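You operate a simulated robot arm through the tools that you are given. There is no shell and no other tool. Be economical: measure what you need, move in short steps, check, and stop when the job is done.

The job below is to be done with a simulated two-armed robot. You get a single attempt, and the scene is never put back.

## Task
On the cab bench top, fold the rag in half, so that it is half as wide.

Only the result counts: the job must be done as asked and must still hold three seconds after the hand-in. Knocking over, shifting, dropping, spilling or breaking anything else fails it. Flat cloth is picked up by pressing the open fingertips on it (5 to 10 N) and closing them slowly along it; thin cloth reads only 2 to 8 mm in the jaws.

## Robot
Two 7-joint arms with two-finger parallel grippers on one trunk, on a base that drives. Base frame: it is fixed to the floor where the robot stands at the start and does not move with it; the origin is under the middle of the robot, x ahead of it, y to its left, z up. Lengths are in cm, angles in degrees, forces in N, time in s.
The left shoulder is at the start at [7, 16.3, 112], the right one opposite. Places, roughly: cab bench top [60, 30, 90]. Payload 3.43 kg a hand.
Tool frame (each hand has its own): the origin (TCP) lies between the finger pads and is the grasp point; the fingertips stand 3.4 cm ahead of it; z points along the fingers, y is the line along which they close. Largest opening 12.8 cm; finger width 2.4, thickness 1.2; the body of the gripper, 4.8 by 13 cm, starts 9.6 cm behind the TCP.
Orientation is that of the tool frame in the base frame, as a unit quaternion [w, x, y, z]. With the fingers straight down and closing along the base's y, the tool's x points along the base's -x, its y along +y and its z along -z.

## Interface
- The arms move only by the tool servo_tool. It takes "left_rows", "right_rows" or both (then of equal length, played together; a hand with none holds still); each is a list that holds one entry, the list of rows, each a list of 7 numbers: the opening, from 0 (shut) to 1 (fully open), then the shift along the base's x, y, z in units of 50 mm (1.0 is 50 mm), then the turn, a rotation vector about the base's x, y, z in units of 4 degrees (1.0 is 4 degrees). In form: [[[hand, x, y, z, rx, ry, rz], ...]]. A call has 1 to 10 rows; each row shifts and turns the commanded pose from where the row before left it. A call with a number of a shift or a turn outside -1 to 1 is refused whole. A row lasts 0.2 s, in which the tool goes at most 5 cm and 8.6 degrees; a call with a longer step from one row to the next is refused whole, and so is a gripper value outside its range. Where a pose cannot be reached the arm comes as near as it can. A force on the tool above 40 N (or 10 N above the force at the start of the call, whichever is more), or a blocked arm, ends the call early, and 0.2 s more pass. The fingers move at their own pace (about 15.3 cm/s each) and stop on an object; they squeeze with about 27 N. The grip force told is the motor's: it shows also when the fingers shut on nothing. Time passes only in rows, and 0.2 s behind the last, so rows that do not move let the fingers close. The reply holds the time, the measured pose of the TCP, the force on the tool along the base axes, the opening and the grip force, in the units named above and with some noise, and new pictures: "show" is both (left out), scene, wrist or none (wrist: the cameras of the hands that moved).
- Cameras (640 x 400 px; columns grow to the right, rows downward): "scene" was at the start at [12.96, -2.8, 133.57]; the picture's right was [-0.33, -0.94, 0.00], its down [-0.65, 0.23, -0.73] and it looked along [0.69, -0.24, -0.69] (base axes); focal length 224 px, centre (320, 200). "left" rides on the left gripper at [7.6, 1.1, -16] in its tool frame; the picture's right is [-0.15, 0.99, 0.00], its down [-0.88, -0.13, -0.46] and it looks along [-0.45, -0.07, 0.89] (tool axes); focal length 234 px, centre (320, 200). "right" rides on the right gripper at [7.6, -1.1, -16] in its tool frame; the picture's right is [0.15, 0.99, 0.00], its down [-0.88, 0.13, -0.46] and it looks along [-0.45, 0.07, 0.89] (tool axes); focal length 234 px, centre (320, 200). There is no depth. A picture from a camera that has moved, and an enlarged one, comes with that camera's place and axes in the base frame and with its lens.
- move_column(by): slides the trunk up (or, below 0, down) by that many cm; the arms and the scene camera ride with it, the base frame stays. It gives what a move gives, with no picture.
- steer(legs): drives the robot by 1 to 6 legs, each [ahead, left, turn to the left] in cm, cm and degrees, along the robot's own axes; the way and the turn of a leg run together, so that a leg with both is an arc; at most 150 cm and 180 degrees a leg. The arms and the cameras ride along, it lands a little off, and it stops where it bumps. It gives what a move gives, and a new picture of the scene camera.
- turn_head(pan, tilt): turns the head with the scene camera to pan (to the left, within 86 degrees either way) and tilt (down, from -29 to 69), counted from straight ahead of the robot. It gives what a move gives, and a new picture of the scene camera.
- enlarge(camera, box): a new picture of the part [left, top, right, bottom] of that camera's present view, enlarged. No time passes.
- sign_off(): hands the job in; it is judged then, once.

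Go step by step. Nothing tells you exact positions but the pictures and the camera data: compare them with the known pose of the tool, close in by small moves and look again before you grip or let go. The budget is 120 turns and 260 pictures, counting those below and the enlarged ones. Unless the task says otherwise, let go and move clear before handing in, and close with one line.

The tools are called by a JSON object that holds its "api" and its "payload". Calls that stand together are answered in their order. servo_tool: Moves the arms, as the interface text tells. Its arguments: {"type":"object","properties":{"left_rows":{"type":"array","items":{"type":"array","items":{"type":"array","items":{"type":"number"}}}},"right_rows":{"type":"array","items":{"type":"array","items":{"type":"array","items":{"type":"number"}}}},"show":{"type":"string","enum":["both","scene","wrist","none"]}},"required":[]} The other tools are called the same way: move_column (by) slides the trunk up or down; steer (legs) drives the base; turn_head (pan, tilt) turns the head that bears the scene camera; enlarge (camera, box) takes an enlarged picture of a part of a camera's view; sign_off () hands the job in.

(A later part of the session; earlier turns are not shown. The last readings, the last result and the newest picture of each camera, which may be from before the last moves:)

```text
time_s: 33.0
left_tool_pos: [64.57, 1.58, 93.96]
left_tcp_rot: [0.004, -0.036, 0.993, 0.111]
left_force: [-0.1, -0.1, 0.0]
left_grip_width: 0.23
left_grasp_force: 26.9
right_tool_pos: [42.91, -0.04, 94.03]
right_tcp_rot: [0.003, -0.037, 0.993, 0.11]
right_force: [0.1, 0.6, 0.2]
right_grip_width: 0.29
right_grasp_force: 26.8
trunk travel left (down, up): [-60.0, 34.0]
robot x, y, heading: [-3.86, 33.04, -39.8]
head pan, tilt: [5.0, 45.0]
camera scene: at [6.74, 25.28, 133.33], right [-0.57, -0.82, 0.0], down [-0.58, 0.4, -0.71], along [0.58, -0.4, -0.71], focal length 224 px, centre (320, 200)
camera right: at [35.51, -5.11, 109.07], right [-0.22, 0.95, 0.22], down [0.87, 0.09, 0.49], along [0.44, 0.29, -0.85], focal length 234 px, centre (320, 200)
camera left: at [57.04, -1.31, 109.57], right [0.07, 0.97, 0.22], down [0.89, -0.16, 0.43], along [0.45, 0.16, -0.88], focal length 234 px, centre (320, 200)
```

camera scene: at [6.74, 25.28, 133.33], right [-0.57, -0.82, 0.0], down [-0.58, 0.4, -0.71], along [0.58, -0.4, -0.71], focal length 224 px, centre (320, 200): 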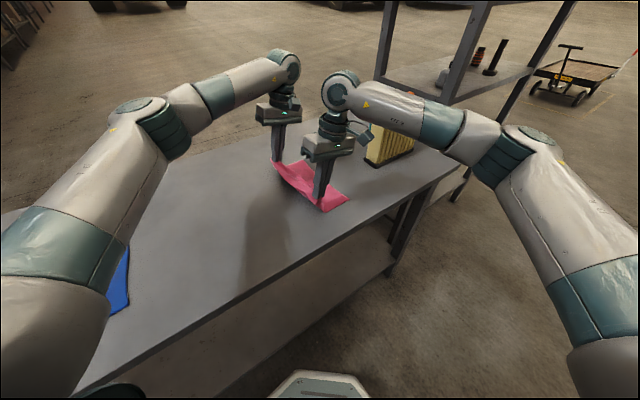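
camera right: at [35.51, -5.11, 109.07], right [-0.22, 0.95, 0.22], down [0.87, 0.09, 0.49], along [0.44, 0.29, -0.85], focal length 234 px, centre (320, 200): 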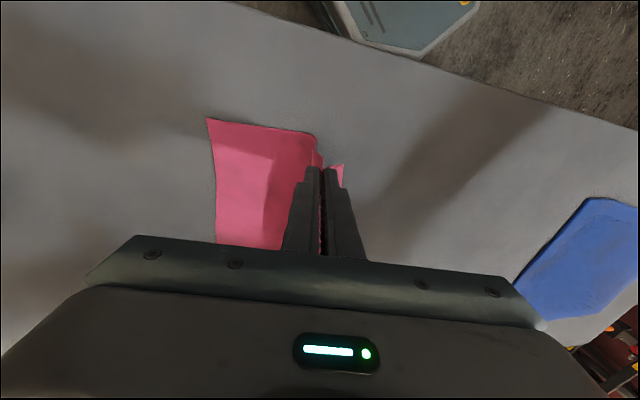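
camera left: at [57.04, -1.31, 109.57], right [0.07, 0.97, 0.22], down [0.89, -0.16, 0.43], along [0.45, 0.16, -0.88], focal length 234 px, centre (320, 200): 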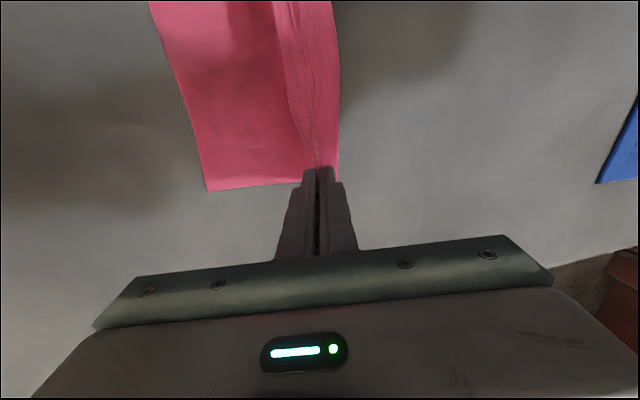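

{"api": "enlarge", "payload": {"camera": "scene", "box": [250, 130, 370, 220]}}

{"api": "servo_tool", "payload": {"left_rows": [[[0, 0.014, -0.34, 0, 1, 0, 0], [0, 0.014, -0.34, -0.03, 1, 0, 0], [0, 0.014, -0.34, -0.05, 1, 0, 0], [0, 0.014, -0.34, -0.1, 1, 0, 0], [0, 0.014, -0.2, -0.1, 1, 0, 0], [0, 0, 0, 0, 0, 0, 0]]], "right_rows": [[[0, 0.014, -0.34, 0, 1, 0, 0], [0, 0.014, -0.34, -0.03, 1, 0, 0], [0, 0.014, -0.34, -0.05, 1, 0, 0], [0, 0.014, -0.34, -0.1, 1, 0, 0], [0, 0.014, -0.2, -0.1, 1, 0, 0], [0, 0, 0, 0, 0, 0, 0]]]}}

```text
4.44 times, centred on (310, 175) of scene
camera zoom: at [6.74, 25.28, 133.33], right [-0.57, -0.82, 0.0], down [-0.58, 0.4, -0.71], along [0.58, -0.4, -0.71], focal length 994 px, centre (364, 311)
```

zoom: 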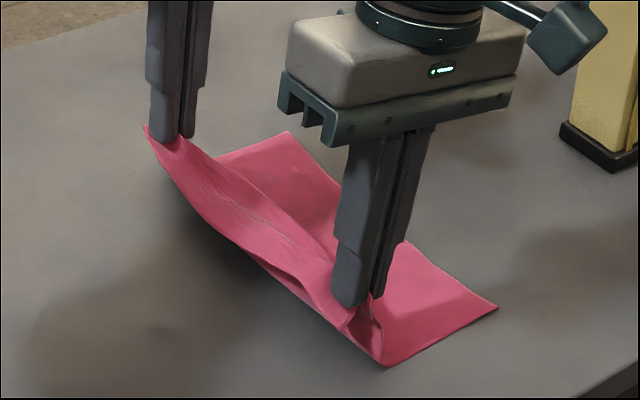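

```text
time_s: 34.4
left_tool_pos: [62.92, -2.81, 93.44]
left_tcp_rot: [0.006, -0.032, 0.967, 0.252]
left_force: [0.6, 0.3, -0.6]
left_grip_width: 0.25
left_grasp_force: 26.9
left hand out of reach, approached as far as the arm can: row 3, 4, 5
right_tool_pos: [43.1, -7.78, 92.6]
right_tcp_rot: [0.011, -0.035, 0.959, 0.283]
right_force: [-0.2, 0.6, 0.5]
right_grip_width: 0.29
right_grasp_force: 27.4
trunk travel left (down, up): [-60.0, 34.0]
robot x, y, heading: [-3.89, 32.86, -39.7]
head pan, tilt: [5.0, 45.0]
camera scene: at [6.64, 25.15, 133.33], right [-0.57, -0.82, 0.0], down [-0.58, 0.4, -0.71], along [0.58, -0.4, -0.71], focal length 224 px, centre (320, 200)
camera right: at [35.71, -17.86, 105.06], right [-0.22, 0.82, 0.53], down [0.87, -0.08, 0.49], along [0.45, 0.57, -0.69], focal length 234 px, centre (320, 200)
camera left: at [55.48, -9.99, 107.57], right [0.08, 0.87, 0.49], down [0.89, -0.29, 0.36], along [0.45, 0.4, -0.8], focal length 234 px, centre (320, 200)
```

scene: 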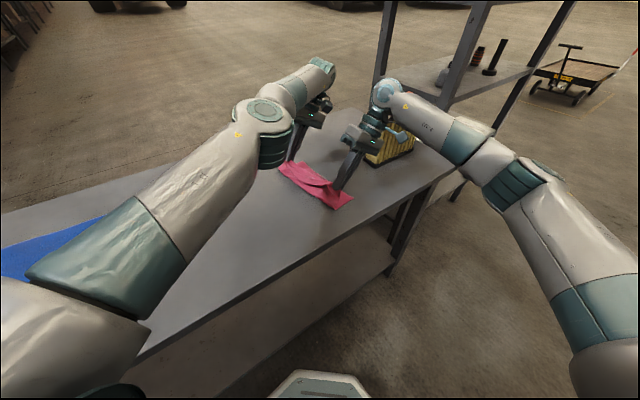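
right: 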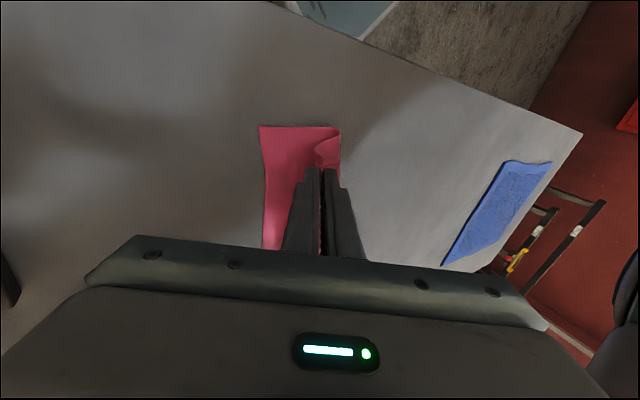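
left: 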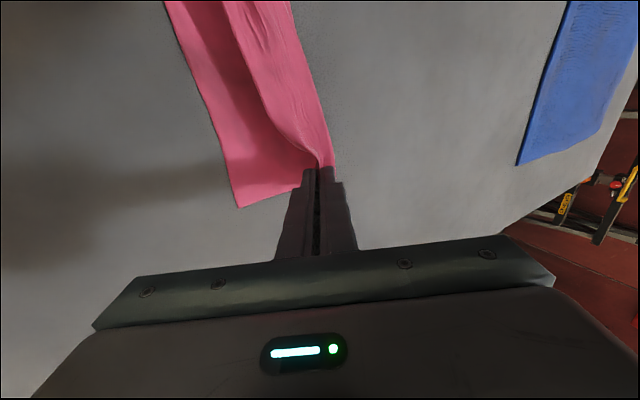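

{"api": "enlarge", "payload": {"camera": "scene", "box": [270, 70, 430, 220]}}

```text
2.67 times, centred on (350, 145) of scene
camera zoom: at [6.64, 25.15, 133.33], right [-0.57, -0.82, 0.0], down [-0.58, 0.4, -0.71], along [0.58, -0.4, -0.71], focal length 596 px, centre (240, 347)
```

zoom: 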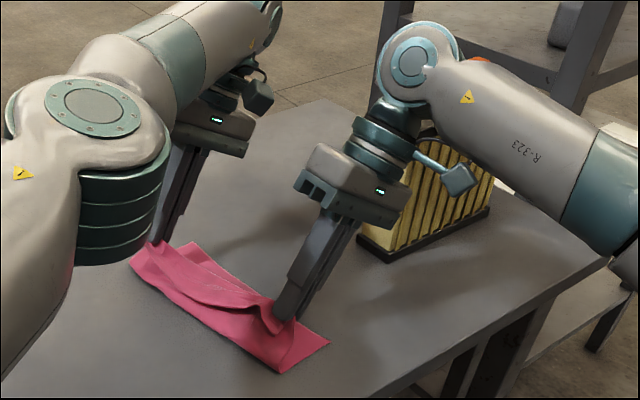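

The near side has folded over well. The left arm is at the end of its reach with this much tilt, so I'll reduce the tilt on both hands and lower partway.

{"api": "servo_tool", "payload": {"left_rows": [[[0, 0, 0, 0, -1, 0, 0], [0, 0, 0, 0, -1, 0, 0], [0, 0, 0, -0.1, -1, 0, 0], [0, 0, 0, -0.1, -1, 0, 0], [0, 0, 0, 0, 0, 0, 0]]], "right_rows": [[[0, 0, 0.1, 0, -1, 0, 0], [0, 0, 0.1, 0, -1, 0, 0], [0, 0, 0.1, -0.1, -1, 0, 0], [0, 0, 0, -0.1, 0, 0, 0], [0, 0, 0, 0, 0, 0, 0]]]}}

{"api": "enlarge", "payload": {"camera": "scene", "box": [270, 100, 390, 220]}}

```text
time_s: 35.5
left_tool_pos: [62.96, -2.79, 92.15]
left_tcp_rot: [0.001, -0.032, 0.993, 0.114]
left_force: [0.2, 0.7, 0.6]
left_grip_width: 0.23
left_grasp_force: 27.2
right_tool_pos: [43.13, -6.47, 91.64]
right_tcp_rot: [0.007, -0.037, 0.983, 0.181]
right_force: [0.1, 0.1, 0.8]
right_grip_width: 0.29
right_grasp_force: 26.5
trunk travel left (down, up): [-60.0, 34.0]
robot x, y, heading: [-4.01, 32.88, -39.7]
head pan, tilt: [5.0, 45.0]
camera scene: at [6.66, 25.06, 133.32], right [-0.57, -0.82, 0.0], down [-0.58, 0.4, -0.71], along [0.58, -0.4, -0.71], focal length 224 px, centre (320, 200)
camera right: at [35.71, -13.68, 105.79], right [-0.22, 0.91, 0.35], down [0.87, 0.02, 0.5], along [0.44, 0.41, -0.8], focal length 234 px, centre (320, 200)
camera left: at [55.53, -5.8, 107.87], right [0.08, 0.97, 0.23], down [0.89, -0.17, 0.42], along [0.45, 0.17, -0.88], focal length 234 px, centre (320, 200)
```

scene: 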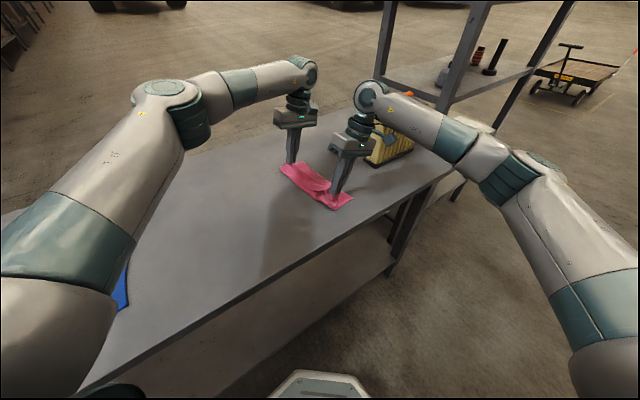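
right: 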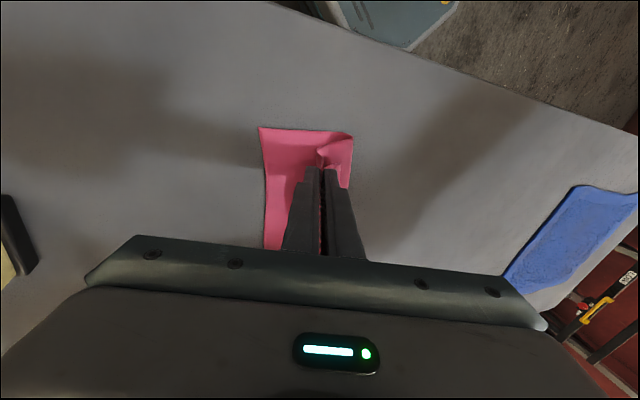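
left: 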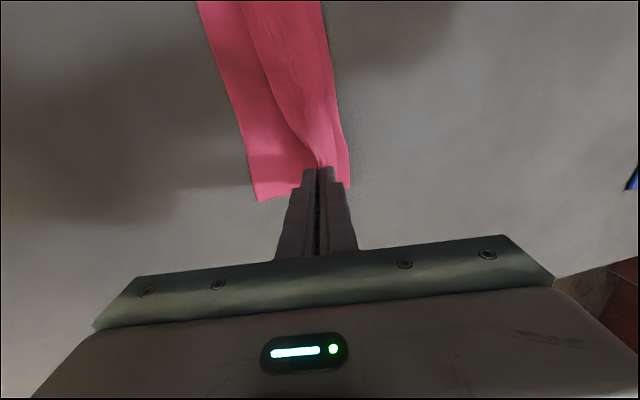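

```text
3.33 times, centred on (330, 160) of scene
camera zoom: at [6.66, 25.06, 133.32], right [-0.57, -0.82, 0.0], down [-0.58, 0.4, -0.71], along [0.58, -0.4, -0.71], focal length 745 px, centre (287, 333)
```

zoom: 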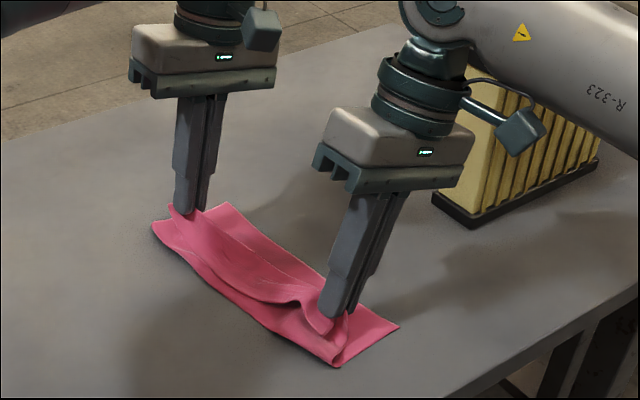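

The fold is in place with the loop and flap still raised. I'll bring the far side further over and lower both tips close to the cloth.

{"api": "servo_tool", "payload": {"left_rows": [[[0, 0.05, -0.15, 0, 0, 0, 0], [0, 0.05, -0.15, -0.1, 0, 0, 0], [0, 0, -0.1, -0.12, 0, 0, 0], [0, 0, -0.06, -0.12, 0, 0, 0], [0, 0, 0, -0.1, 0, 0, 0], [0, 0, 0, 0, 0, 0, 0]]], "right_rows": [[[0, 0, 0, 0, 0, 0, 0], [0, 0, 0, -0.09, 0, 0, 0], [0, 0, 0, -0.09, 0, 0, 0], [0, 0, 0, -0.09, 0, 0, 0], [0, 0, 0, -0.09, 0, 0, 0], [0, 0, 0, 0, 0, 0, 0]]], "show": "wrist"}}

{"api": "enlarge", "payload": {"camera": "scene", "box": [270, 100, 390, 220]}}

```text
time_s: 37.0
left_tool_pos: [63.44, -4.92, 90.06]
left_tcp_rot: [0.001, -0.033, 0.993, 0.114]
left_force: [0.2, 0.8, 0.2]
left_grip_width: 0.25
left_grasp_force: 26.8
right_tool_pos: [43.15, -6.37, 89.73]
right_tcp_rot: [0.007, -0.035, 0.983, 0.18]
right_force: [0.5, -0.1, 5.2]
right_grip_width: 0.28
right_grasp_force: 26.9
trunk travel left (down, up): [-60.0, 34.0]
robot x, y, heading: [-3.96, 33.15, -39.9]
head pan, tilt: [5.0, 45.0]
camera right: at [35.65, -13.6, 104.03], right [-0.22, 0.91, 0.35], down [0.87, 0.02, 0.5], along [0.45, 0.41, -0.8], focal length 234 px, centre (320, 200)
camera left: at [56.03, -7.92, 105.71], right [0.08, 0.97, 0.23], down [0.89, -0.18, 0.42], along [0.45, 0.17, -0.88], focal length 234 px, centre (320, 200)
```

right: 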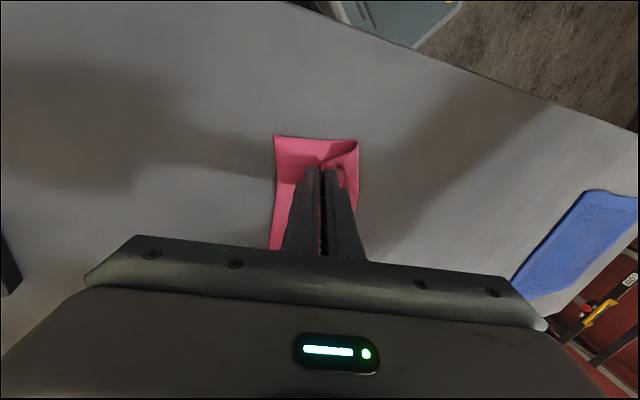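
left: 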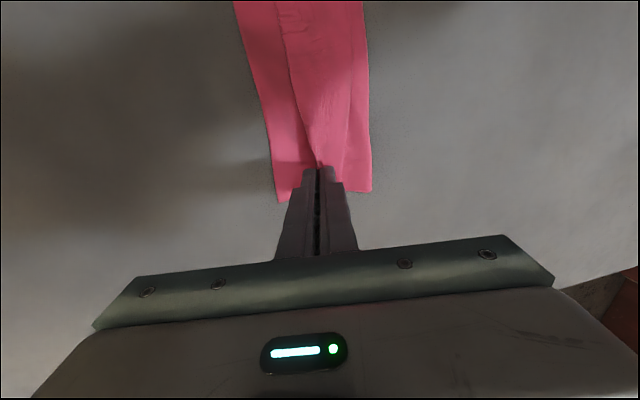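

```text
3.33 times, centred on (330, 160) of scene
camera zoom: at [6.64, 25.15, 133.34], right [-0.57, -0.82, 0.0], down [-0.58, 0.4, -0.71], along [0.58, -0.4, -0.71], focal length 745 px, centre (287, 333)
```

zoom: 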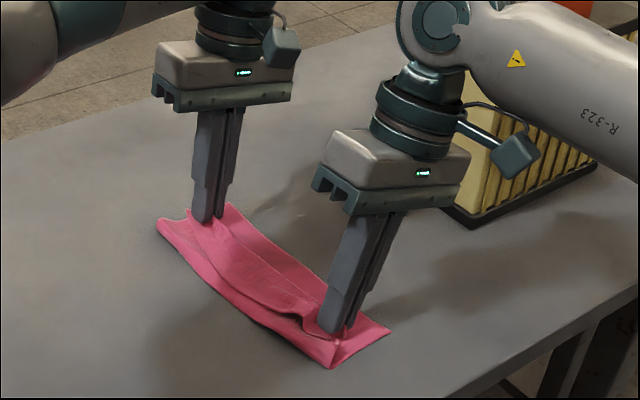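

Both tips are on the cloth, so I'll open slowly and see how the edge relaxes.

{"api": "servo_tool", "payload": {"left_rows": [[[0.05, 0, 0, 0, 0, 0, 0], [0.1, 0, 0, 0, 0, 0, 0], [0.15, 0, 0, 0, 0, 0, 0], [0.2, 0, 0, 0.02, 0, 0, 0], [0.2, 0, 0, 0.15, 0, 0, 0], [0.2, 0, 0, 0.3, 0, 0, 0], [0.2, 0, 0, 0.5, 0, 0, 0], [0.2, 0, 0, 0.5, 0, 0, 0], [0.2, 0, 0, 0, 0, 0, 0]]], "right_rows": [[[0.05, 0, 0, 0, 0, 0, 0], [0.1, 0, 0, 0, 0, 0, 0], [0.15, 0, 0, 0, 0, 0, 0], [0.2, 0, 0, 0.02, 0, 0, 0], [0.2, 0, 0, 0.15, 0, 0, 0], [0.2, 0, 0, 0.3, 0, 0, 0], [0.2, 0, 0, 0.5, 0, 0, 0], [0.2, 0, 0, 0.5, 0, 0, 0], [0.2, 0, 0, 0, 0, 0, 0]]], "show": "wrist"}}

{"api": "enlarge", "payload": {"camera": "scene", "box": [270, 120, 370, 220]}}

```text
time_s: 39.0
left_tool_pos: [63.45, -4.97, 97.29]
left_tcp_rot: [0.0, -0.032, 0.993, 0.115]
left_force: [-0.1, 0.2, 0.0]
left_grip_width: 2.57
left_grasp_force: 0.1
right_tool_pos: [43.3, -6.43, 96.84]
right_tcp_rot: [0.007, -0.036, 0.983, 0.181]
right_force: [0.9, -0.1, -0.2]
right_grip_width: 2.57
right_grasp_force: 0.0
trunk travel left (down, up): [-60.0, 34.0]
robot x, y, heading: [-3.8, 32.48, -39.6]
head pan, tilt: [5.0, 45.0]
camera right: at [35.79, -13.62, 111.09], right [-0.22, 0.91, 0.35], down [0.87, 0.02, 0.49], along [0.44, 0.41, -0.8], focal length 234 px, centre (320, 200)
camera left: at [56.08, -8.05, 113.0], right [0.08, 0.97, 0.23], down [0.89, -0.18, 0.42], along [0.45, 0.17, -0.88], focal length 234 px, centre (320, 200)
```

right: 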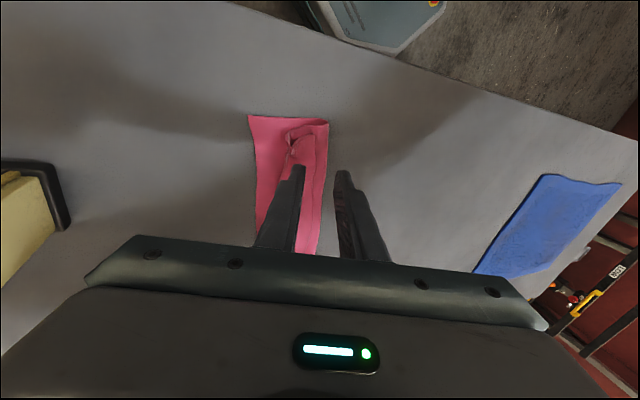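
left: 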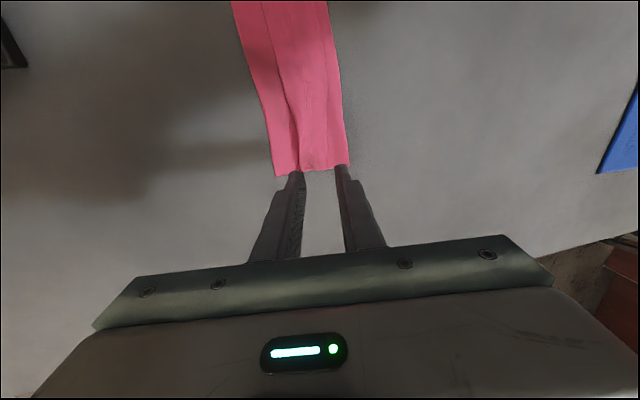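

```text
4.00 times, centred on (320, 170) of scene
camera zoom: at [6.73, 25.08, 133.32], right [-0.57, -0.82, 0.0], down [-0.58, 0.4, -0.71], along [0.58, -0.4, -0.71], focal length 894 px, centre (320, 320)
```

zoom: 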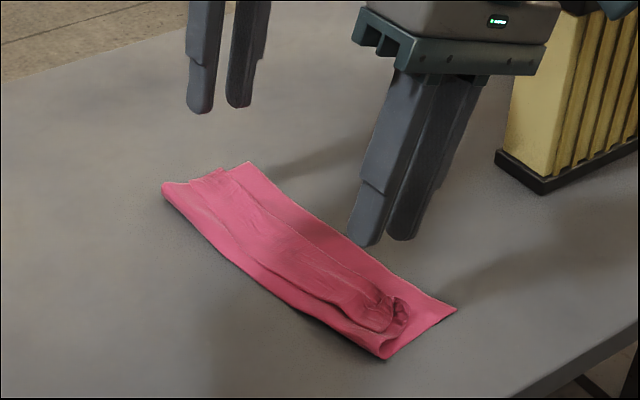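

The flap along the edge is doubled back over the top layer, so it needs unfolding to the right. I'll lift the hands, straighten them and look from above.

{"api": "servo_tool", "payload": {"left_rows": [[[0.2, -0.3, 0.4, 0.5, -1, 0, 0], [0.2, -0.3, 0.4, 0.5, -1, 0, 0], [0.2, -0.3, 0.4, 0.2, -1, 0, 0], [0.2, -0.3, 0.4, 0, -0.3, 0, 0], [0.2, 0, 0.4, 0, 0, 0, 0], [0.2, 0, 0, 0, 0, 0, 0]]], "right_rows": [[[0.2, -0.3, 0.4, 0.5, -1, 0, 0], [0.2, -0.3, 0.4, 0.5, -1, 0, 0], [0.2, -0.2, 0.3, 0.2, -1, 0, 0], [0.2, -0.2, 0, 0, -1, 0, 0], [0.2, 0, 0, 0, -1, 0, 0], [0.2, 0, 0, 0, 0, 0, 0]]], "show": "wrist"}}

{"api": "enlarge", "payload": {"camera": "scene", "box": [270, 130, 370, 220]}}

```text
time_s: 40.4
left_tool_pos: [57.64, 5.0, 103.42]
left_tcp_rot: [-0.002, -0.032, 0.999, 0.0]
left_force: [-0.2, 0.3, 0.1]
left_grip_width: 2.55
left_grasp_force: 0.1
right_tool_pos: [38.21, -0.93, 103.05]
right_tcp_rot: [0.001, -0.036, 0.999, 0.007]
right_force: [0.2, 0.1, -0.3]
right_grip_width: 2.54
right_grasp_force: 0.0
trunk travel left (down, up): [-60.0, 34.0]
robot x, y, heading: [-4.03, 32.95, -39.7]
head pan, tilt: [5.0, 45.0]
camera right: at [30.76, -2.81, 118.93], right [-0.22, 0.98, 0.01], down [0.87, 0.19, 0.46], along [0.44, 0.11, -0.89], focal length 234 px, centre (320, 200)
camera left: at [50.16, 5.68, 119.28], right [0.08, 1.0, 0.0], down [0.89, -0.07, 0.45], along [0.45, -0.04, -0.89], focal length 234 px, centre (320, 200)
```

right: 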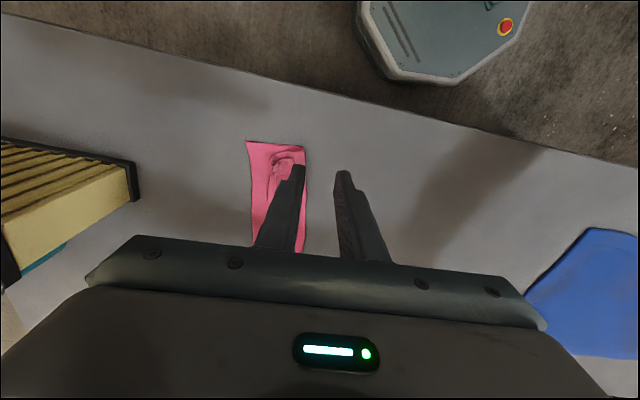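
left: 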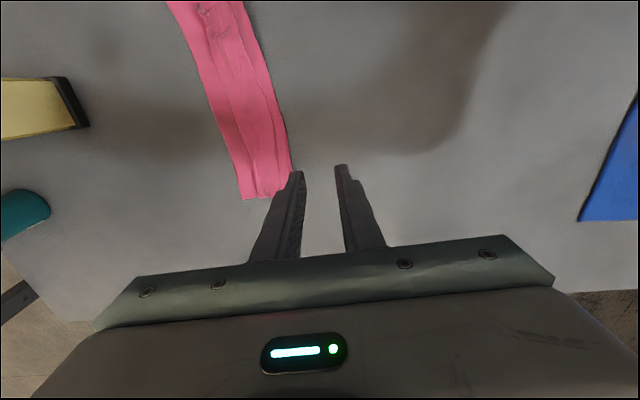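

```text
4.44 times, centred on (320, 175) of scene
camera zoom: at [6.65, 25.05, 133.32], right [-0.57, -0.82, 0.0], down [-0.58, 0.4, -0.71], along [0.58, -0.4, -0.71], focal length 994 px, centre (320, 311)
```

zoom: 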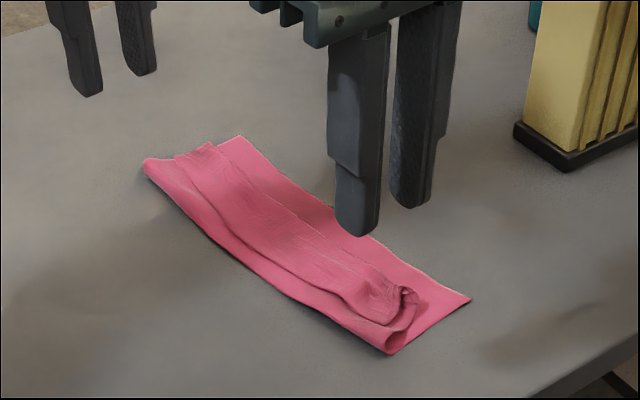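

{"api": "enlarge", "payload": {"camera": "scene", "box": [320, 175, 360, 215]}}

{"api": "enlarge", "payload": {"camera": "left", "box": [150, 0, 330, 210]}}

{"api": "enlarge", "payload": {"camera": "right", "box": [220, 130, 330, 240]}}

```text
10.00 times, centred on (340, 195) of scene
camera zoom: at [6.65, 25.05, 133.32], right [-0.57, -0.82, 0.0], down [-0.58, 0.4, -0.71], along [0.58, -0.4, -0.71], focal length 2236 px, centre (120, 250)
```

zoom: 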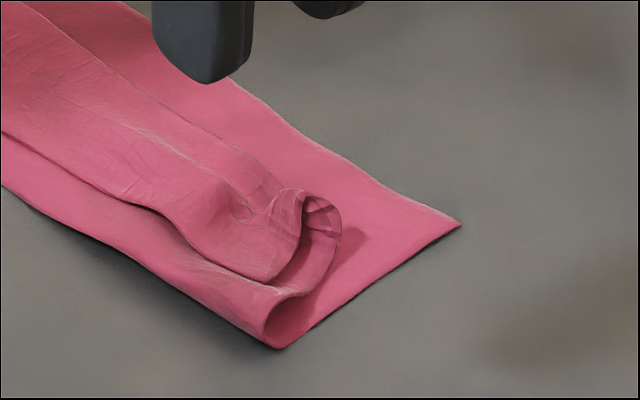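

```text
1.90 times, centred on (240, 105) of left
camera zoom: at [50.16, 5.68, 119.28], right [0.08, 1.0, 0.0], down [0.89, -0.07, 0.45], along [0.45, -0.04, -0.89], focal length 446 px, centre (472, 381)
```

zoom: 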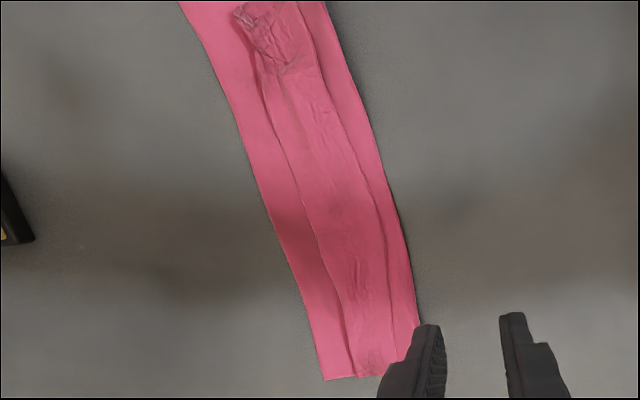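

```text
3.64 times, centred on (275, 185) of right
camera zoom: at [30.76, -2.81, 118.93], right [-0.22, 0.98, 0.01], down [0.87, 0.19, 0.46], along [0.44, 0.11, -0.89], focal length 852 px, centre (484, 254)
```

zoom: 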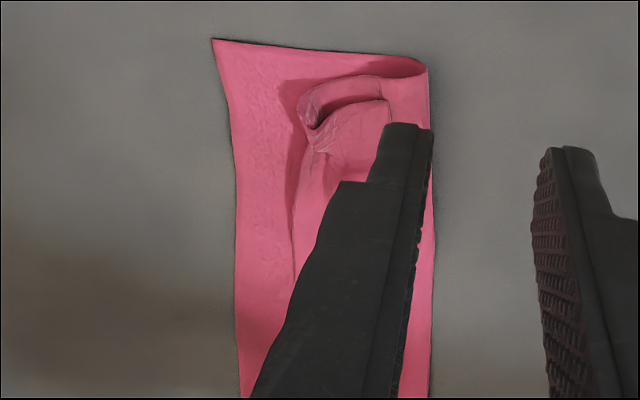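

The flap, about 5 cm wide, is folded back on top because the hands couldn't turn over far enough when folding away from the robot. I'll undo this fold and redo it from right to left, toward the robot, pinching only the very edge. First I'll re-grip the crease.

{"api": "servo_tool", "payload": {"left_rows": [[[0.26, 0.15, -0.235, -0.2, 0, 0, 0], [0.26, 0.15, -0.235, -0.2, 0, 0, 0], [0.26, 0.15, -0.235, -0.2, 0, 0, 0], [0.26, 0.15, -0.235, -0.2, 0, 0, 0], [0.26, 0.15, -0.235, -0.35, 0, 0, 0], [0.26, 0.15, -0.235, -0.35, 0, 0, 0], [0.26, 0.15, -0.235, -0.35, 0, 0, 0], [0.26, 0.15, -0.235, -0.35, 0, 0, 0], [0.26, 0, 0, 0, 0, 0, 0]]], "right_rows": [[[0.26, 0.13, -0.12, -0.2, 0, 0, 0], [0.26, 0.13, -0.12, -0.2, 0, 0, 0], [0.26, 0.13, -0.12, -0.2, 0, 0, 0], [0.26, 0.13, -0.12, -0.2, 0, 0, 0], [0.26, 0.13, -0.12, -0.35, 0, 0, 0], [0.26, 0.13, -0.12, -0.35, 0, 0, 0], [0.26, 0.13, -0.12, -0.35, 0, 0, 0], [0.26, 0.13, -0.12, -0.35, 0, 0, 0], [0.26, 0, 0, 0, 0, 0, 0]]], "show": "wrist"}}

{"api": "enlarge", "payload": {"camera": "scene", "box": [270, 130, 370, 220]}}

```text
time_s: 42.4
left_tool_pos: [63.44, -4.31, 92.51]
left_tcp_rot: [-0.003, -0.031, 1.0, 0.0]
left_force: [-0.5, -0.2, 0.5]
left_grip_width: 3.32
left_grasp_force: 0.0
right_tool_pos: [43.33, -5.6, 91.9]
right_tcp_rot: [0.001, -0.037, 0.999, 0.007]
right_force: [0.0, 0.8, -0.7]
right_grip_width: 3.32
right_grasp_force: 0.0
trunk travel left (down, up): [-60.0, 34.0]
robot x, y, heading: [-3.8, 33.0, -39.8]
head pan, tilt: [5.0, 45.0]
camera right: at [35.95, -7.51, 107.88], right [-0.22, 0.98, 0.01], down [0.87, 0.19, 0.46], along [0.44, 0.11, -0.89], focal length 234 px, centre (320, 200)
camera left: at [56.09, -3.61, 108.3], right [0.08, 1.0, 0.0], down [0.89, -0.07, 0.45], along [0.45, -0.04, -0.89], focal length 234 px, centre (320, 200)
```

right: 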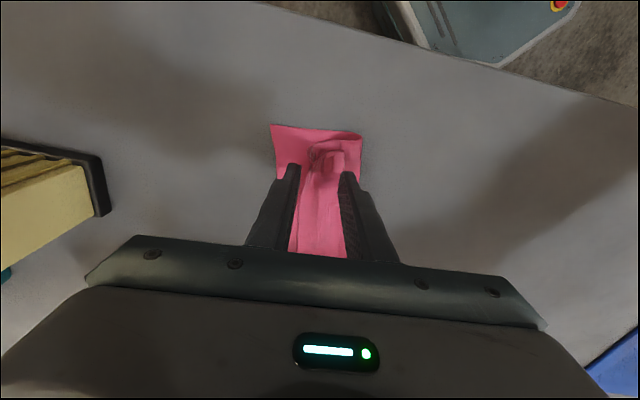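
left: 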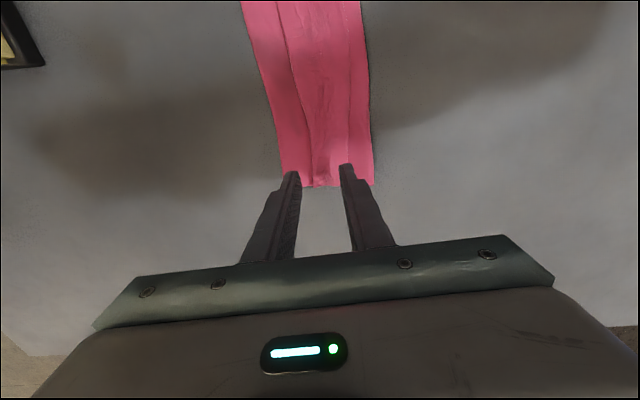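

```text
4.44 times, centred on (320, 175) of scene
camera zoom: at [6.65, 25.2, 133.34], right [-0.57, -0.82, 0.0], down [-0.58, 0.4, -0.71], along [0.58, -0.4, -0.71], focal length 994 px, centre (320, 311)
```

zoom: 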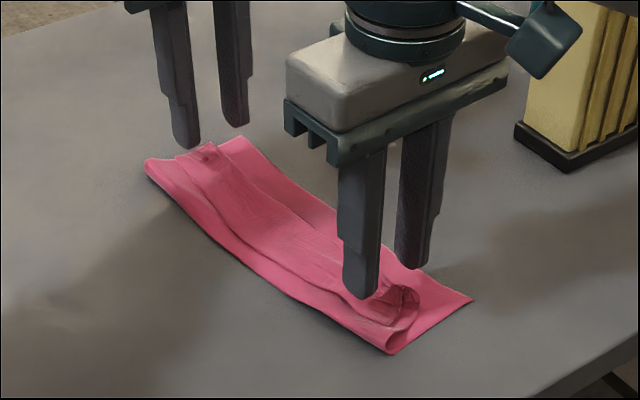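

{"api": "servo_tool", "payload": {"left_rows": [[[0.26, -0.1, 0, -0.15, 0, 0, 0], [0.26, -0.1, 0, -0.15, 0, 0, 0], [0.26, 0, 0, -0.15, 0, 0, 0], [0.26, 0, 0, -0.08, 0, 0, 0], [0.22, 0, 0, 0, 0, 0, 0], [0.17, 0, 0, 0, 0, 0, 0], [0.12, 0, 0, 0, 0, 0, 0], [0.07, 0, 0, 0, 0, 0, 0], [0, 0, 0, 0, 0, 0, 0], [0, 0, 0, 0, 0, 0, 0]]], "right_rows": [[[0.26, 0, 0, -0.1, 0, 0, 0], [0.26, 0, 0, -0.1, 0, 0, 0], [0.26, 0, 0, -0.13, 0, 0, 0], [0.26, 0, 0, -0.08, 0, 0, 0], [0.22, 0, 0, 0, 0, 0, 0], [0.17, 0, 0, 0, 0, 0, 0], [0.12, 0, 0, 0, 0, 0, 0], [0.07, 0, 0, 0, 0, 0, 0], [0, 0, 0, 0, 0, 0, 0], [0, 0, 0, 0, 0, 0, 0]]], "show": "wrist"}}

{"api": "enlarge", "payload": {"camera": "scene", "box": [270, 130, 370, 220]}}

```text
time_s: 44.5
left_tool_pos: [62.57, -4.37, 89.66]
left_tcp_rot: [-0.001, -0.031, 1.0, -0.001]
left_force: [-0.7, -1.1, 3.0]
left_grip_width: 0.23
left_grasp_force: 26.9
right_tool_pos: [43.34, -5.67, 90.09]
right_tcp_rot: [0.0, -0.038, 0.999, 0.008]
right_force: [-0.1, 0.8, 0.3]
right_grip_width: 0.31
right_grasp_force: 27.0
trunk travel left (down, up): [-60.0, 34.0]
robot x, y, heading: [-4.05, 32.84, -39.9]
head pan, tilt: [5.0, 45.0]
camera right: at [35.9, -7.56, 105.87], right [-0.22, 0.98, 0.01], down [0.87, 0.19, 0.46], along [0.44, 0.11, -0.89], focal length 234 px, centre (320, 200)
camera left: at [55.13, -3.8, 105.67], right [0.08, 1.0, 0.0], down [0.89, -0.07, 0.45], along [0.45, -0.04, -0.89], focal length 234 px, centre (320, 200)
```

right: 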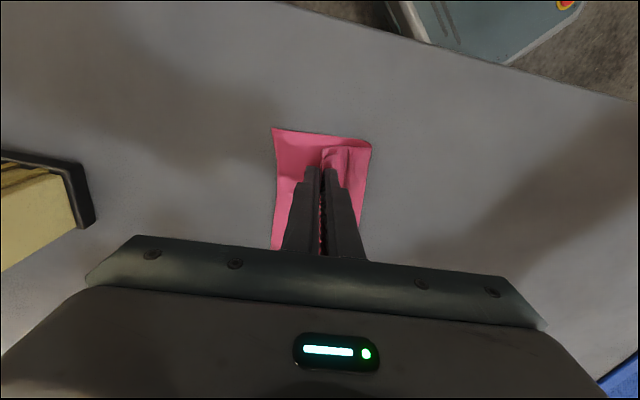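
left: 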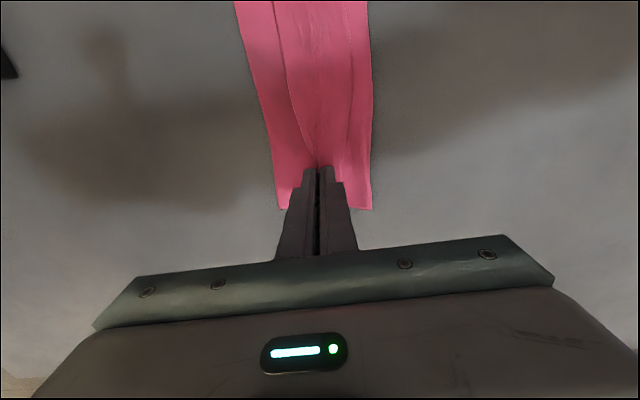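

```text
4.44 times, centred on (320, 175) of scene
camera zoom: at [6.65, 25.14, 133.33], right [-0.57, -0.82, 0.0], down [-0.58, 0.4, -0.71], along [0.58, -0.4, -0.71], focal length 994 px, centre (320, 311)
```

zoom: 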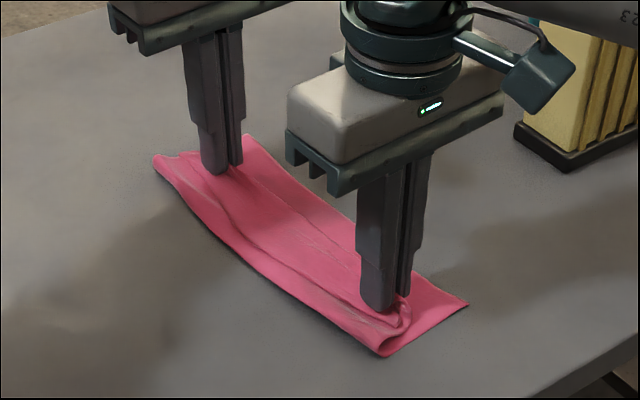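

Both creases are gripped again at 2.3 and 3.1 mm. I'll carry them back up and over to the left.

{"api": "servo_tool", "payload": {"left_rows": [[[0, 0, 0, 0.5, 0, 0, 0], [0, 0, 0.1, 0.6, 0, 0, 0], [0, 0, 0.4, 0.3, 0, 0, 0], [0, 0, 0.5, 0, 0, 0, 0], [0, 0, 0.5, 0, 0, 0, 0], [0, 0, 0.5, -0.1, 0, 0, 0], [0, 0, 0.4, -0.4, 0, 0, 0], [0, 0, 0.2, -0.4, 0, 0, 0], [0, 0, 0, 0, 0, 0, 0]]], "right_rows": [[[0, 0, 0, 0.5, 0, 0, 0], [0, 0, 0.1, 0.6, 0, 0, 0], [0, 0, 0.4, 0.3, 0, 0, 0], [0, 0, 0.5, 0, 0, 0, 0], [0, 0, 0.5, 0, 0, 0, 0], [0, 0, 0.5, -0.1, 0, 0, 0], [0, 0, 0.4, -0.4, 0, 0, 0], [0, 0, 0.2, -0.4, 0, 0, 0], [0, 0, 0, 0, 0, 0, 0]]], "show": "wrist"}}

{"api": "enlarge", "payload": {"camera": "scene", "box": [240, 120, 370, 230]}}

```text
time_s: 46.5
left_tool_pos: [62.36, 8.61, 92.2]
left_tcp_rot: [-0.002, -0.031, 1.0, 0.0]
left_force: [0.2, -0.3, 0.3]
left_grip_width: 0.22
left_grasp_force: 26.6
right_tool_pos: [43.21, 7.46, 92.35]
right_tcp_rot: [0.001, -0.037, 0.999, 0.008]
right_force: [0.1, -0.2, 0.0]
right_grip_width: 0.29
right_grasp_force: 26.9
trunk travel left (down, up): [-60.0, 34.0]
robot x, y, heading: [-4.0, 32.83, -40.2]
head pan, tilt: [5.0, 45.0]
camera right: at [35.85, 5.57, 108.27], right [-0.22, 0.98, 0.01], down [0.87, 0.19, 0.46], along [0.45, 0.11, -0.89], focal length 234 px, centre (320, 200)
camera left: at [55.05, 9.27, 108.12], right [0.08, 1.0, 0.0], down [0.89, -0.07, 0.45], along [0.45, -0.04, -0.89], focal length 234 px, centre (320, 200)
```

right: 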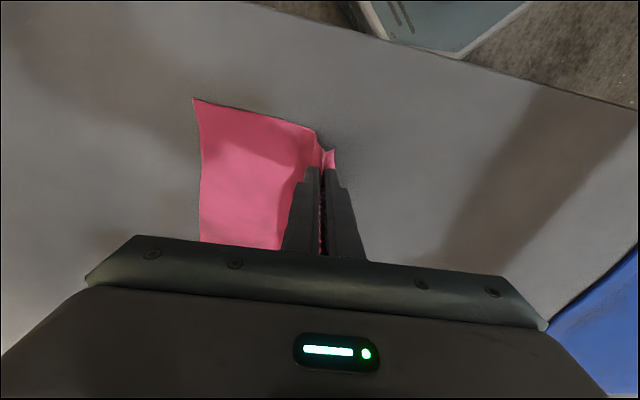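
left: 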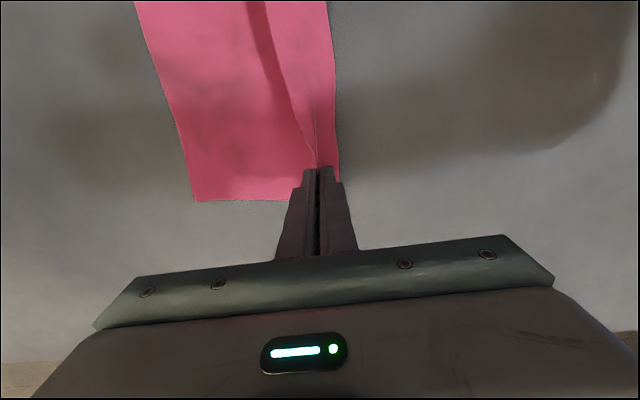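

```text
3.64 times, centred on (305, 175) of scene
camera zoom: at [6.65, 25.11, 133.33], right [-0.57, -0.82, 0.0], down [-0.58, 0.4, -0.71], along [0.58, -0.4, -0.71], focal length 813 px, centre (374, 291)
```

zoom: 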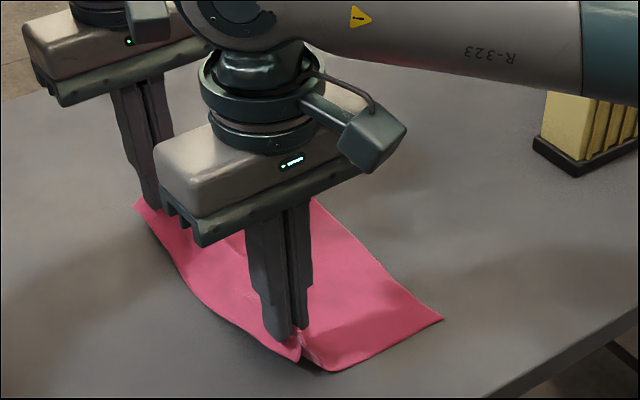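

It's back to the left. I'll lower, release and lift clear to inspect the rag.

{"api": "servo_tool", "payload": {"left_rows": [[[0, 0, 0.1, -0.2, 0, 0, 0], [0, 0, 0, -0.2, 0, 0, 0], [0.1, 0, 0, 0, 0, 0, 0], [0.25, 0, 0, 0, 0, 0, 0], [0.4, 0, 0, 0, 0, 0, 0], [0.4, 0, 0, 0.5, 0, 0, 0], [0.4, 0, 0.3, 0.8, 0, 0, 0], [0.4, 0, 0.5, 0.8, 0, 0, 0], [0.4, 0, 0.5, 0.8, 0, 0, 0], [0.4, 0, 0.5, 0.4, 0, 0, 0]]], "right_rows": [[[0, 0, 0.1, -0.2, 0, 0, 0], [0, 0, 0, -0.2, 0, 0, 0], [0.1, 0, 0, 0, 0, 0, 0], [0.25, 0, 0, 0, 0, 0, 0], [0.4, 0, 0, 0, 0, 0, 0], [0.4, 0, 0, 0.5, 0, 0, 0], [0.4, 0, 0, 0.8, 0, 0, 0], [0.4, 0, 0, 0.8, 0, 0, 0], [0.4, -0.3, 0, 0.8, 0, 0, 0], [0.4, -0.3, 0, 0.4, 0, 0, 0]]]}}

```text
time_s: 48.8
left_tool_pos: [62.73, 18.21, 107.01]
left_tcp_rot: [-0.002, -0.032, 0.999, 0.0]
left_force: [0.0, 0.5, 0.1]
left_grip_width: 5.12
left_grasp_force: 0.2
right_tool_pos: [40.29, 7.86, 106.92]
right_tcp_rot: [0.001, -0.037, 0.999, 0.008]
right_force: [-0.7, 0.5, 0.1]
right_grip_width: 5.13
right_grasp_force: 0.0
trunk travel left (down, up): [-60.0, 34.0]
robot x, y, heading: [-4.11, 32.66, -39.7]
head pan, tilt: [5.0, 45.0]
camera scene: at [6.63, 25.26, 133.33], right [-0.57, -0.82, 0.0], down [-0.58, 0.4, -0.71], along [0.58, -0.4, -0.71], focal length 224 px, centre (320, 200)
camera right: at [32.87, 5.99, 122.88], right [-0.22, 0.98, 0.01], down [0.87, 0.19, 0.46], along [0.44, 0.11, -0.89], focal length 234 px, centre (320, 200)
camera left: at [55.23, 18.93, 122.79], right [0.08, 1.0, 0.0], down [0.89, -0.07, 0.45], along [0.45, -0.04, -0.89], focal length 234 px, centre (320, 200)
```

scene: 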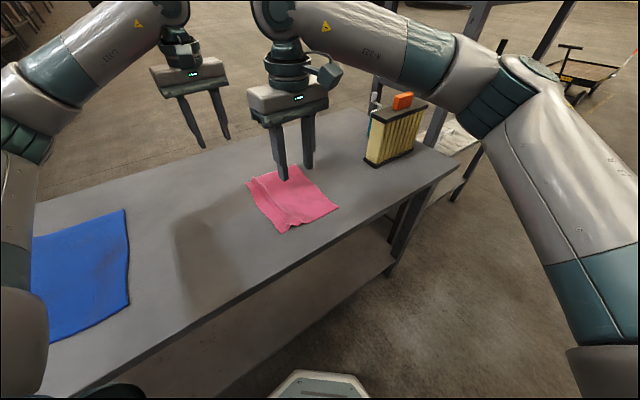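
right: 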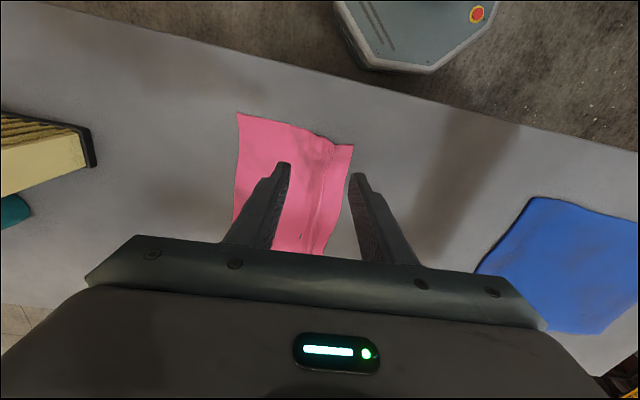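
left: 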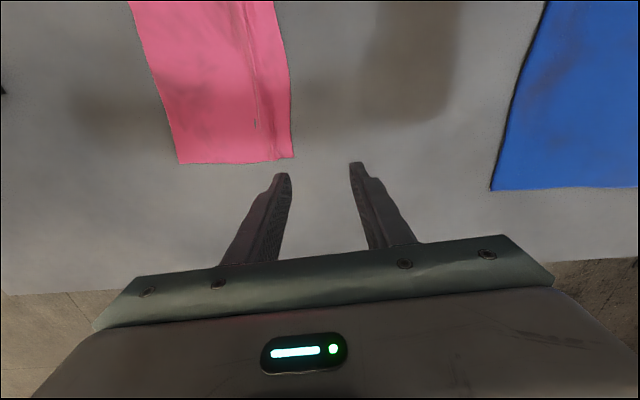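

The rag is flat again with its corners at about NR (39.5, -4.7), FR (65.2, -5.4), NL (40.5, 13.7) and FL (65.6, 13.6). I'll turn both grippers about 90° so they close along the right edge, and move over its two corners.

{"api": "servo_tool", "payload": {"left_rows": [[[0.35, 0, 0, 0, 0, 0, -1], [0.35, 0, 0, 0, 0, 0, -1], [0.35, 0, 0, 0, 0, 0, -1], [0.35, 0, 0, 0, 0, 0, -1], [0.35, 0, 0, 0, 0, 0, -1], [0.35, 0, 0, 0, 0, 0, -1], [0.35, 0, 0, 0, 0, 0, -1], [0.35, 0, 0, 0, 0, 0, -1], [0.35, 0, 0, 0, 0, 0, -1], [0.35, 0, 0, 0, 0, 0, -1]]], "right_rows": [[[0.35, 0.05, -0.23, 0, 0, 0, -1], [0.35, 0.05, -0.23, 0, 0, 0, -1], [0.35, 0.05, -0.23, 0, 0, 0, -1], [0.35, 0.05, -0.23, 0, 0, 0, -1], [0.35, 0.05, -0.23, 0, 0, 0, -1], [0.35, 0.05, -0.23, 0, 0, 0, -1], [0.35, 0.05, -0.23, 0, 0, 0, -1], [0.35, 0.05, -0.23, 0, 0, 0, -1], [0.35, 0.05, -0.23, 0, 0, 0, -1], [0.35, 0.05, -0.23, 0, 0, 0, -1]]], "show": "none"}}

{"api": "servo_tool", "payload": {"left_rows": [[[0.35, -0.02, -0.45, 0, 0, 0, -1], [0.35, -0.02, -0.45, 0, 0, 0, -1], [0.35, -0.02, -0.45, 0, 0, 0, -1], [0.35, -0.02, -0.45, 0, 0, 0, -1], [0.35, -0.02, -0.45, 0, 0, 0, -1], [0.35, -0.02, -0.45, 0, 0, 0, -1], [0.35, -0.02, -0.45, 0, 0, 0, -1], [0.35, -0.02, -0.45, 0, 0, 0, -1], [0.35, -0.02, -0.45, 0, 0, 0, -1], [0.35, -0.02, -0.45, 0, 0, 0, -1]]], "right_rows": [[[0.35, 0, 0, 0, 0, 0, -1], [0.35, 0, 0, 0, 0, 0, -1], [0.35, 0, 0, 0, 0, 0, -1], [0.35, 0, 0, 0, 0, 0, -1], [0.35, 0, 0, 0, 0, 0, -1], [0.35, 0, 0, 0, 0, 0, -1], [0.35, 0, 0, 0, 0, 0, -1], [0.35, 0, 0, 0, 0, 0, -1], [0.35, 0, 0, 0, 0, 0, -1], [0.35, 0, 0, 0, 0, 0, -1]]]}}

```text
time_s: 51.0
left_tool_pos: [62.58, 18.03, 106.75]
left_tcp_rot: [-0.002, 0.313, 0.95, 0.001]
left_force: [0.2, 1.3, 0.0]
left_grip_width: 4.47
left_grasp_force: 0.1
right_tool_pos: [42.78, -3.9, 106.9]
right_tcp_rot: [0.002, 0.307, 0.952, 0.006]
right_force: [0.3, -0.1, -0.4]
right_grip_width: 4.46
right_grasp_force: 0.1
trunk travel left (down, up): [-60.0, 34.0]
robot x, y, heading: [-4.07, 33.01, -39.6]
head pan, tilt: [5.0, 45.0]
```

```text
time_s: 53.1
left_tool_pos: [61.6, -3.23, 106.77]
left_tcp_rot: [-0.003, 0.606, 0.796, 0.001]
left_force: [-0.5, 0.2, -0.3]
left_grip_width: 4.48
left_grasp_force: 0.1
left hand out of reach, approached as far as the arm can: row 10
right_tool_pos: [42.9, -3.65, 107.02]
right_tcp_rot: [0.005, 0.615, 0.788, 0.005]
right_force: [-0.5, -0.1, 0.0]
right_grip_width: 4.49
right_grasp_force: 0.0
trunk travel left (down, up): [-60.0, 34.0]
robot x, y, heading: [-3.94, 33.0, -39.6]
head pan, tilt: [5.0, 45.0]
camera scene: at [6.69, 25.14, 133.33], right [-0.57, -0.82, 0.0], down [-0.58, 0.4, -0.71], along [0.58, -0.4, -0.71], focal length 224 px, centre (320, 200)
camera right: at [39.78, 3.32, 122.87], right [0.92, 0.38, 0.01], down [0.34, -0.82, 0.46], along [0.19, -0.42, -0.89], focal length 234 px, centre (320, 200)
camera left: at [60.82, 4.25, 122.81], right [0.99, 0.12, 0.0], down [0.11, -0.89, 0.45], along [0.06, -0.45, -0.89], focal length 234 px, centre (320, 200)
```

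scene: 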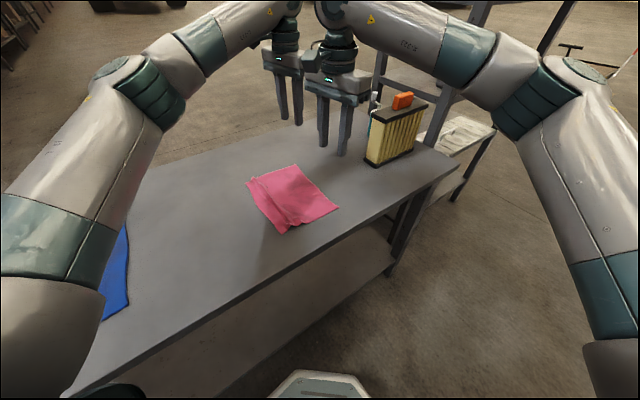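
right: 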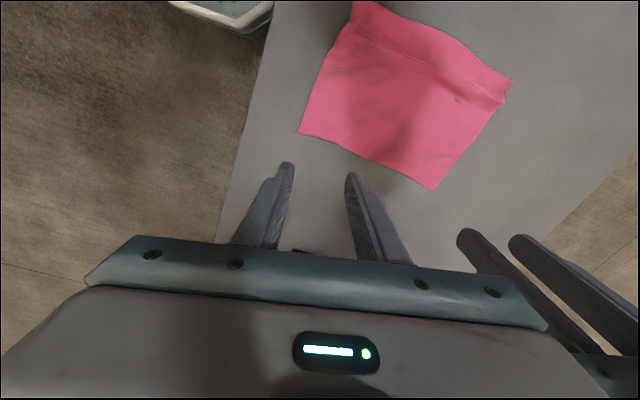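
left: 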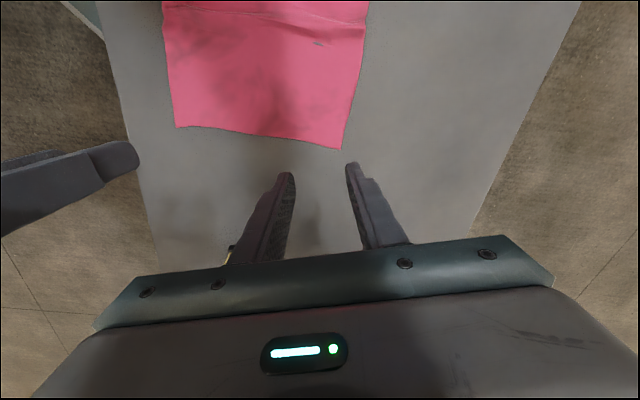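

Both hands are above the right edge, turned about 75°, which is close enough. I'll lower them near the surface.

{"api": "servo_tool", "payload": {"left_rows": [[[0.35, 0, 0, -0.4, 0, 0, 0], [0.35, 0, 0, -0.4, 0, 0, 0], [0.35, 0, 0, -0.4, 0, 0, 0], [0.35, 0, 0, -0.4, 0, 0, 0], [0.35, 0, 0, -0.4, 0, 0, 0], [0.35, 0, 0, -0.4, 0, 0, 0], [0.35, 0, 0, -0.4, 0, 0, 0], [0.35, 0, 0, -0.4, 0, 0, 0], [0.35, 0, 0, 0, 0, 0, 0]]], "right_rows": [[[0.35, 0.1, 0.06, -0.4, 0, 0, 0], [0.35, 0, 0, -0.4, 0, 0, 0], [0.35, 0, 0, -0.4, 0, 0, 0], [0.35, 0, 0, -0.4, 0, 0, 0], [0.35, 0, 0, -0.4, 0, 0, 0], [0.35, 0, 0, -0.4, 0, 0, 0], [0.35, 0, 0, -0.4, 0, 0, 0], [0.35, 0, 0, -0.4, 0, 0, 0], [0.35, 0, 0, 0, 0, 0, 0]]], "show": "wrist"}}

```text
time_s: 55.1
left_tool_pos: [61.59, -3.23, 90.78]
left_tcp_rot: [-0.003, 0.619, 0.786, 0.001]
left_force: [-0.5, 0.4, -0.2]
left_grip_width: 4.46
left_grasp_force: 0.0
right_tool_pos: [43.23, -3.39, 90.97]
right_tcp_rot: [0.005, 0.614, 0.789, 0.004]
right_force: [-0.2, -0.9, 0.2]
right_grip_width: 4.48
right_grasp_force: 0.0
trunk travel left (down, up): [-60.0, 34.0]
robot x, y, heading: [-3.77, 33.33, -39.7]
head pan, tilt: [5.0, 45.0]
camera right: at [40.22, 3.68, 106.83], right [0.92, 0.38, 0.01], down [0.34, -0.82, 0.46], along [0.19, -0.42, -0.89], focal length 234 px, centre (320, 200)
camera left: at [61.0, 4.4, 106.66], right [1.0, 0.09, 0.0], down [0.08, -0.89, 0.45], along [0.04, -0.45, -0.89], focal length 234 px, centre (320, 200)
```

right: 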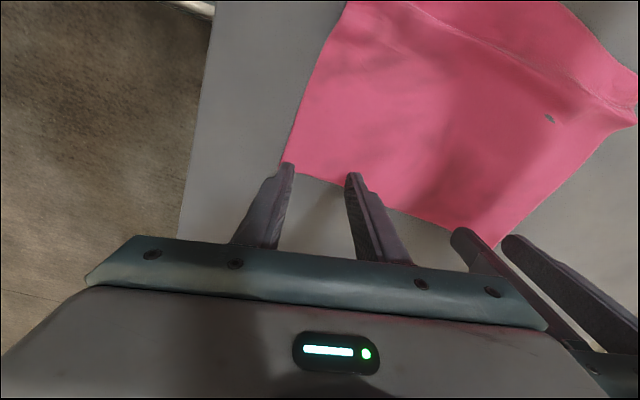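
left: 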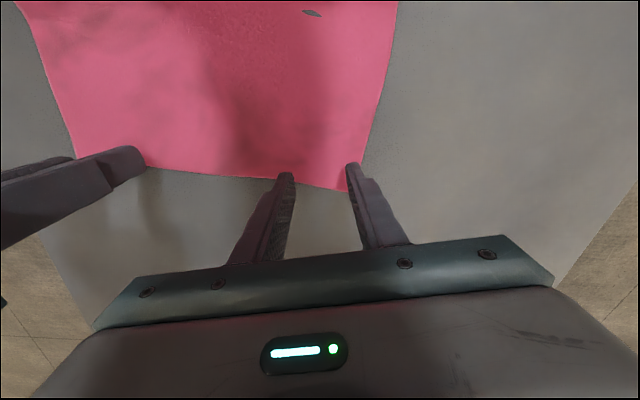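

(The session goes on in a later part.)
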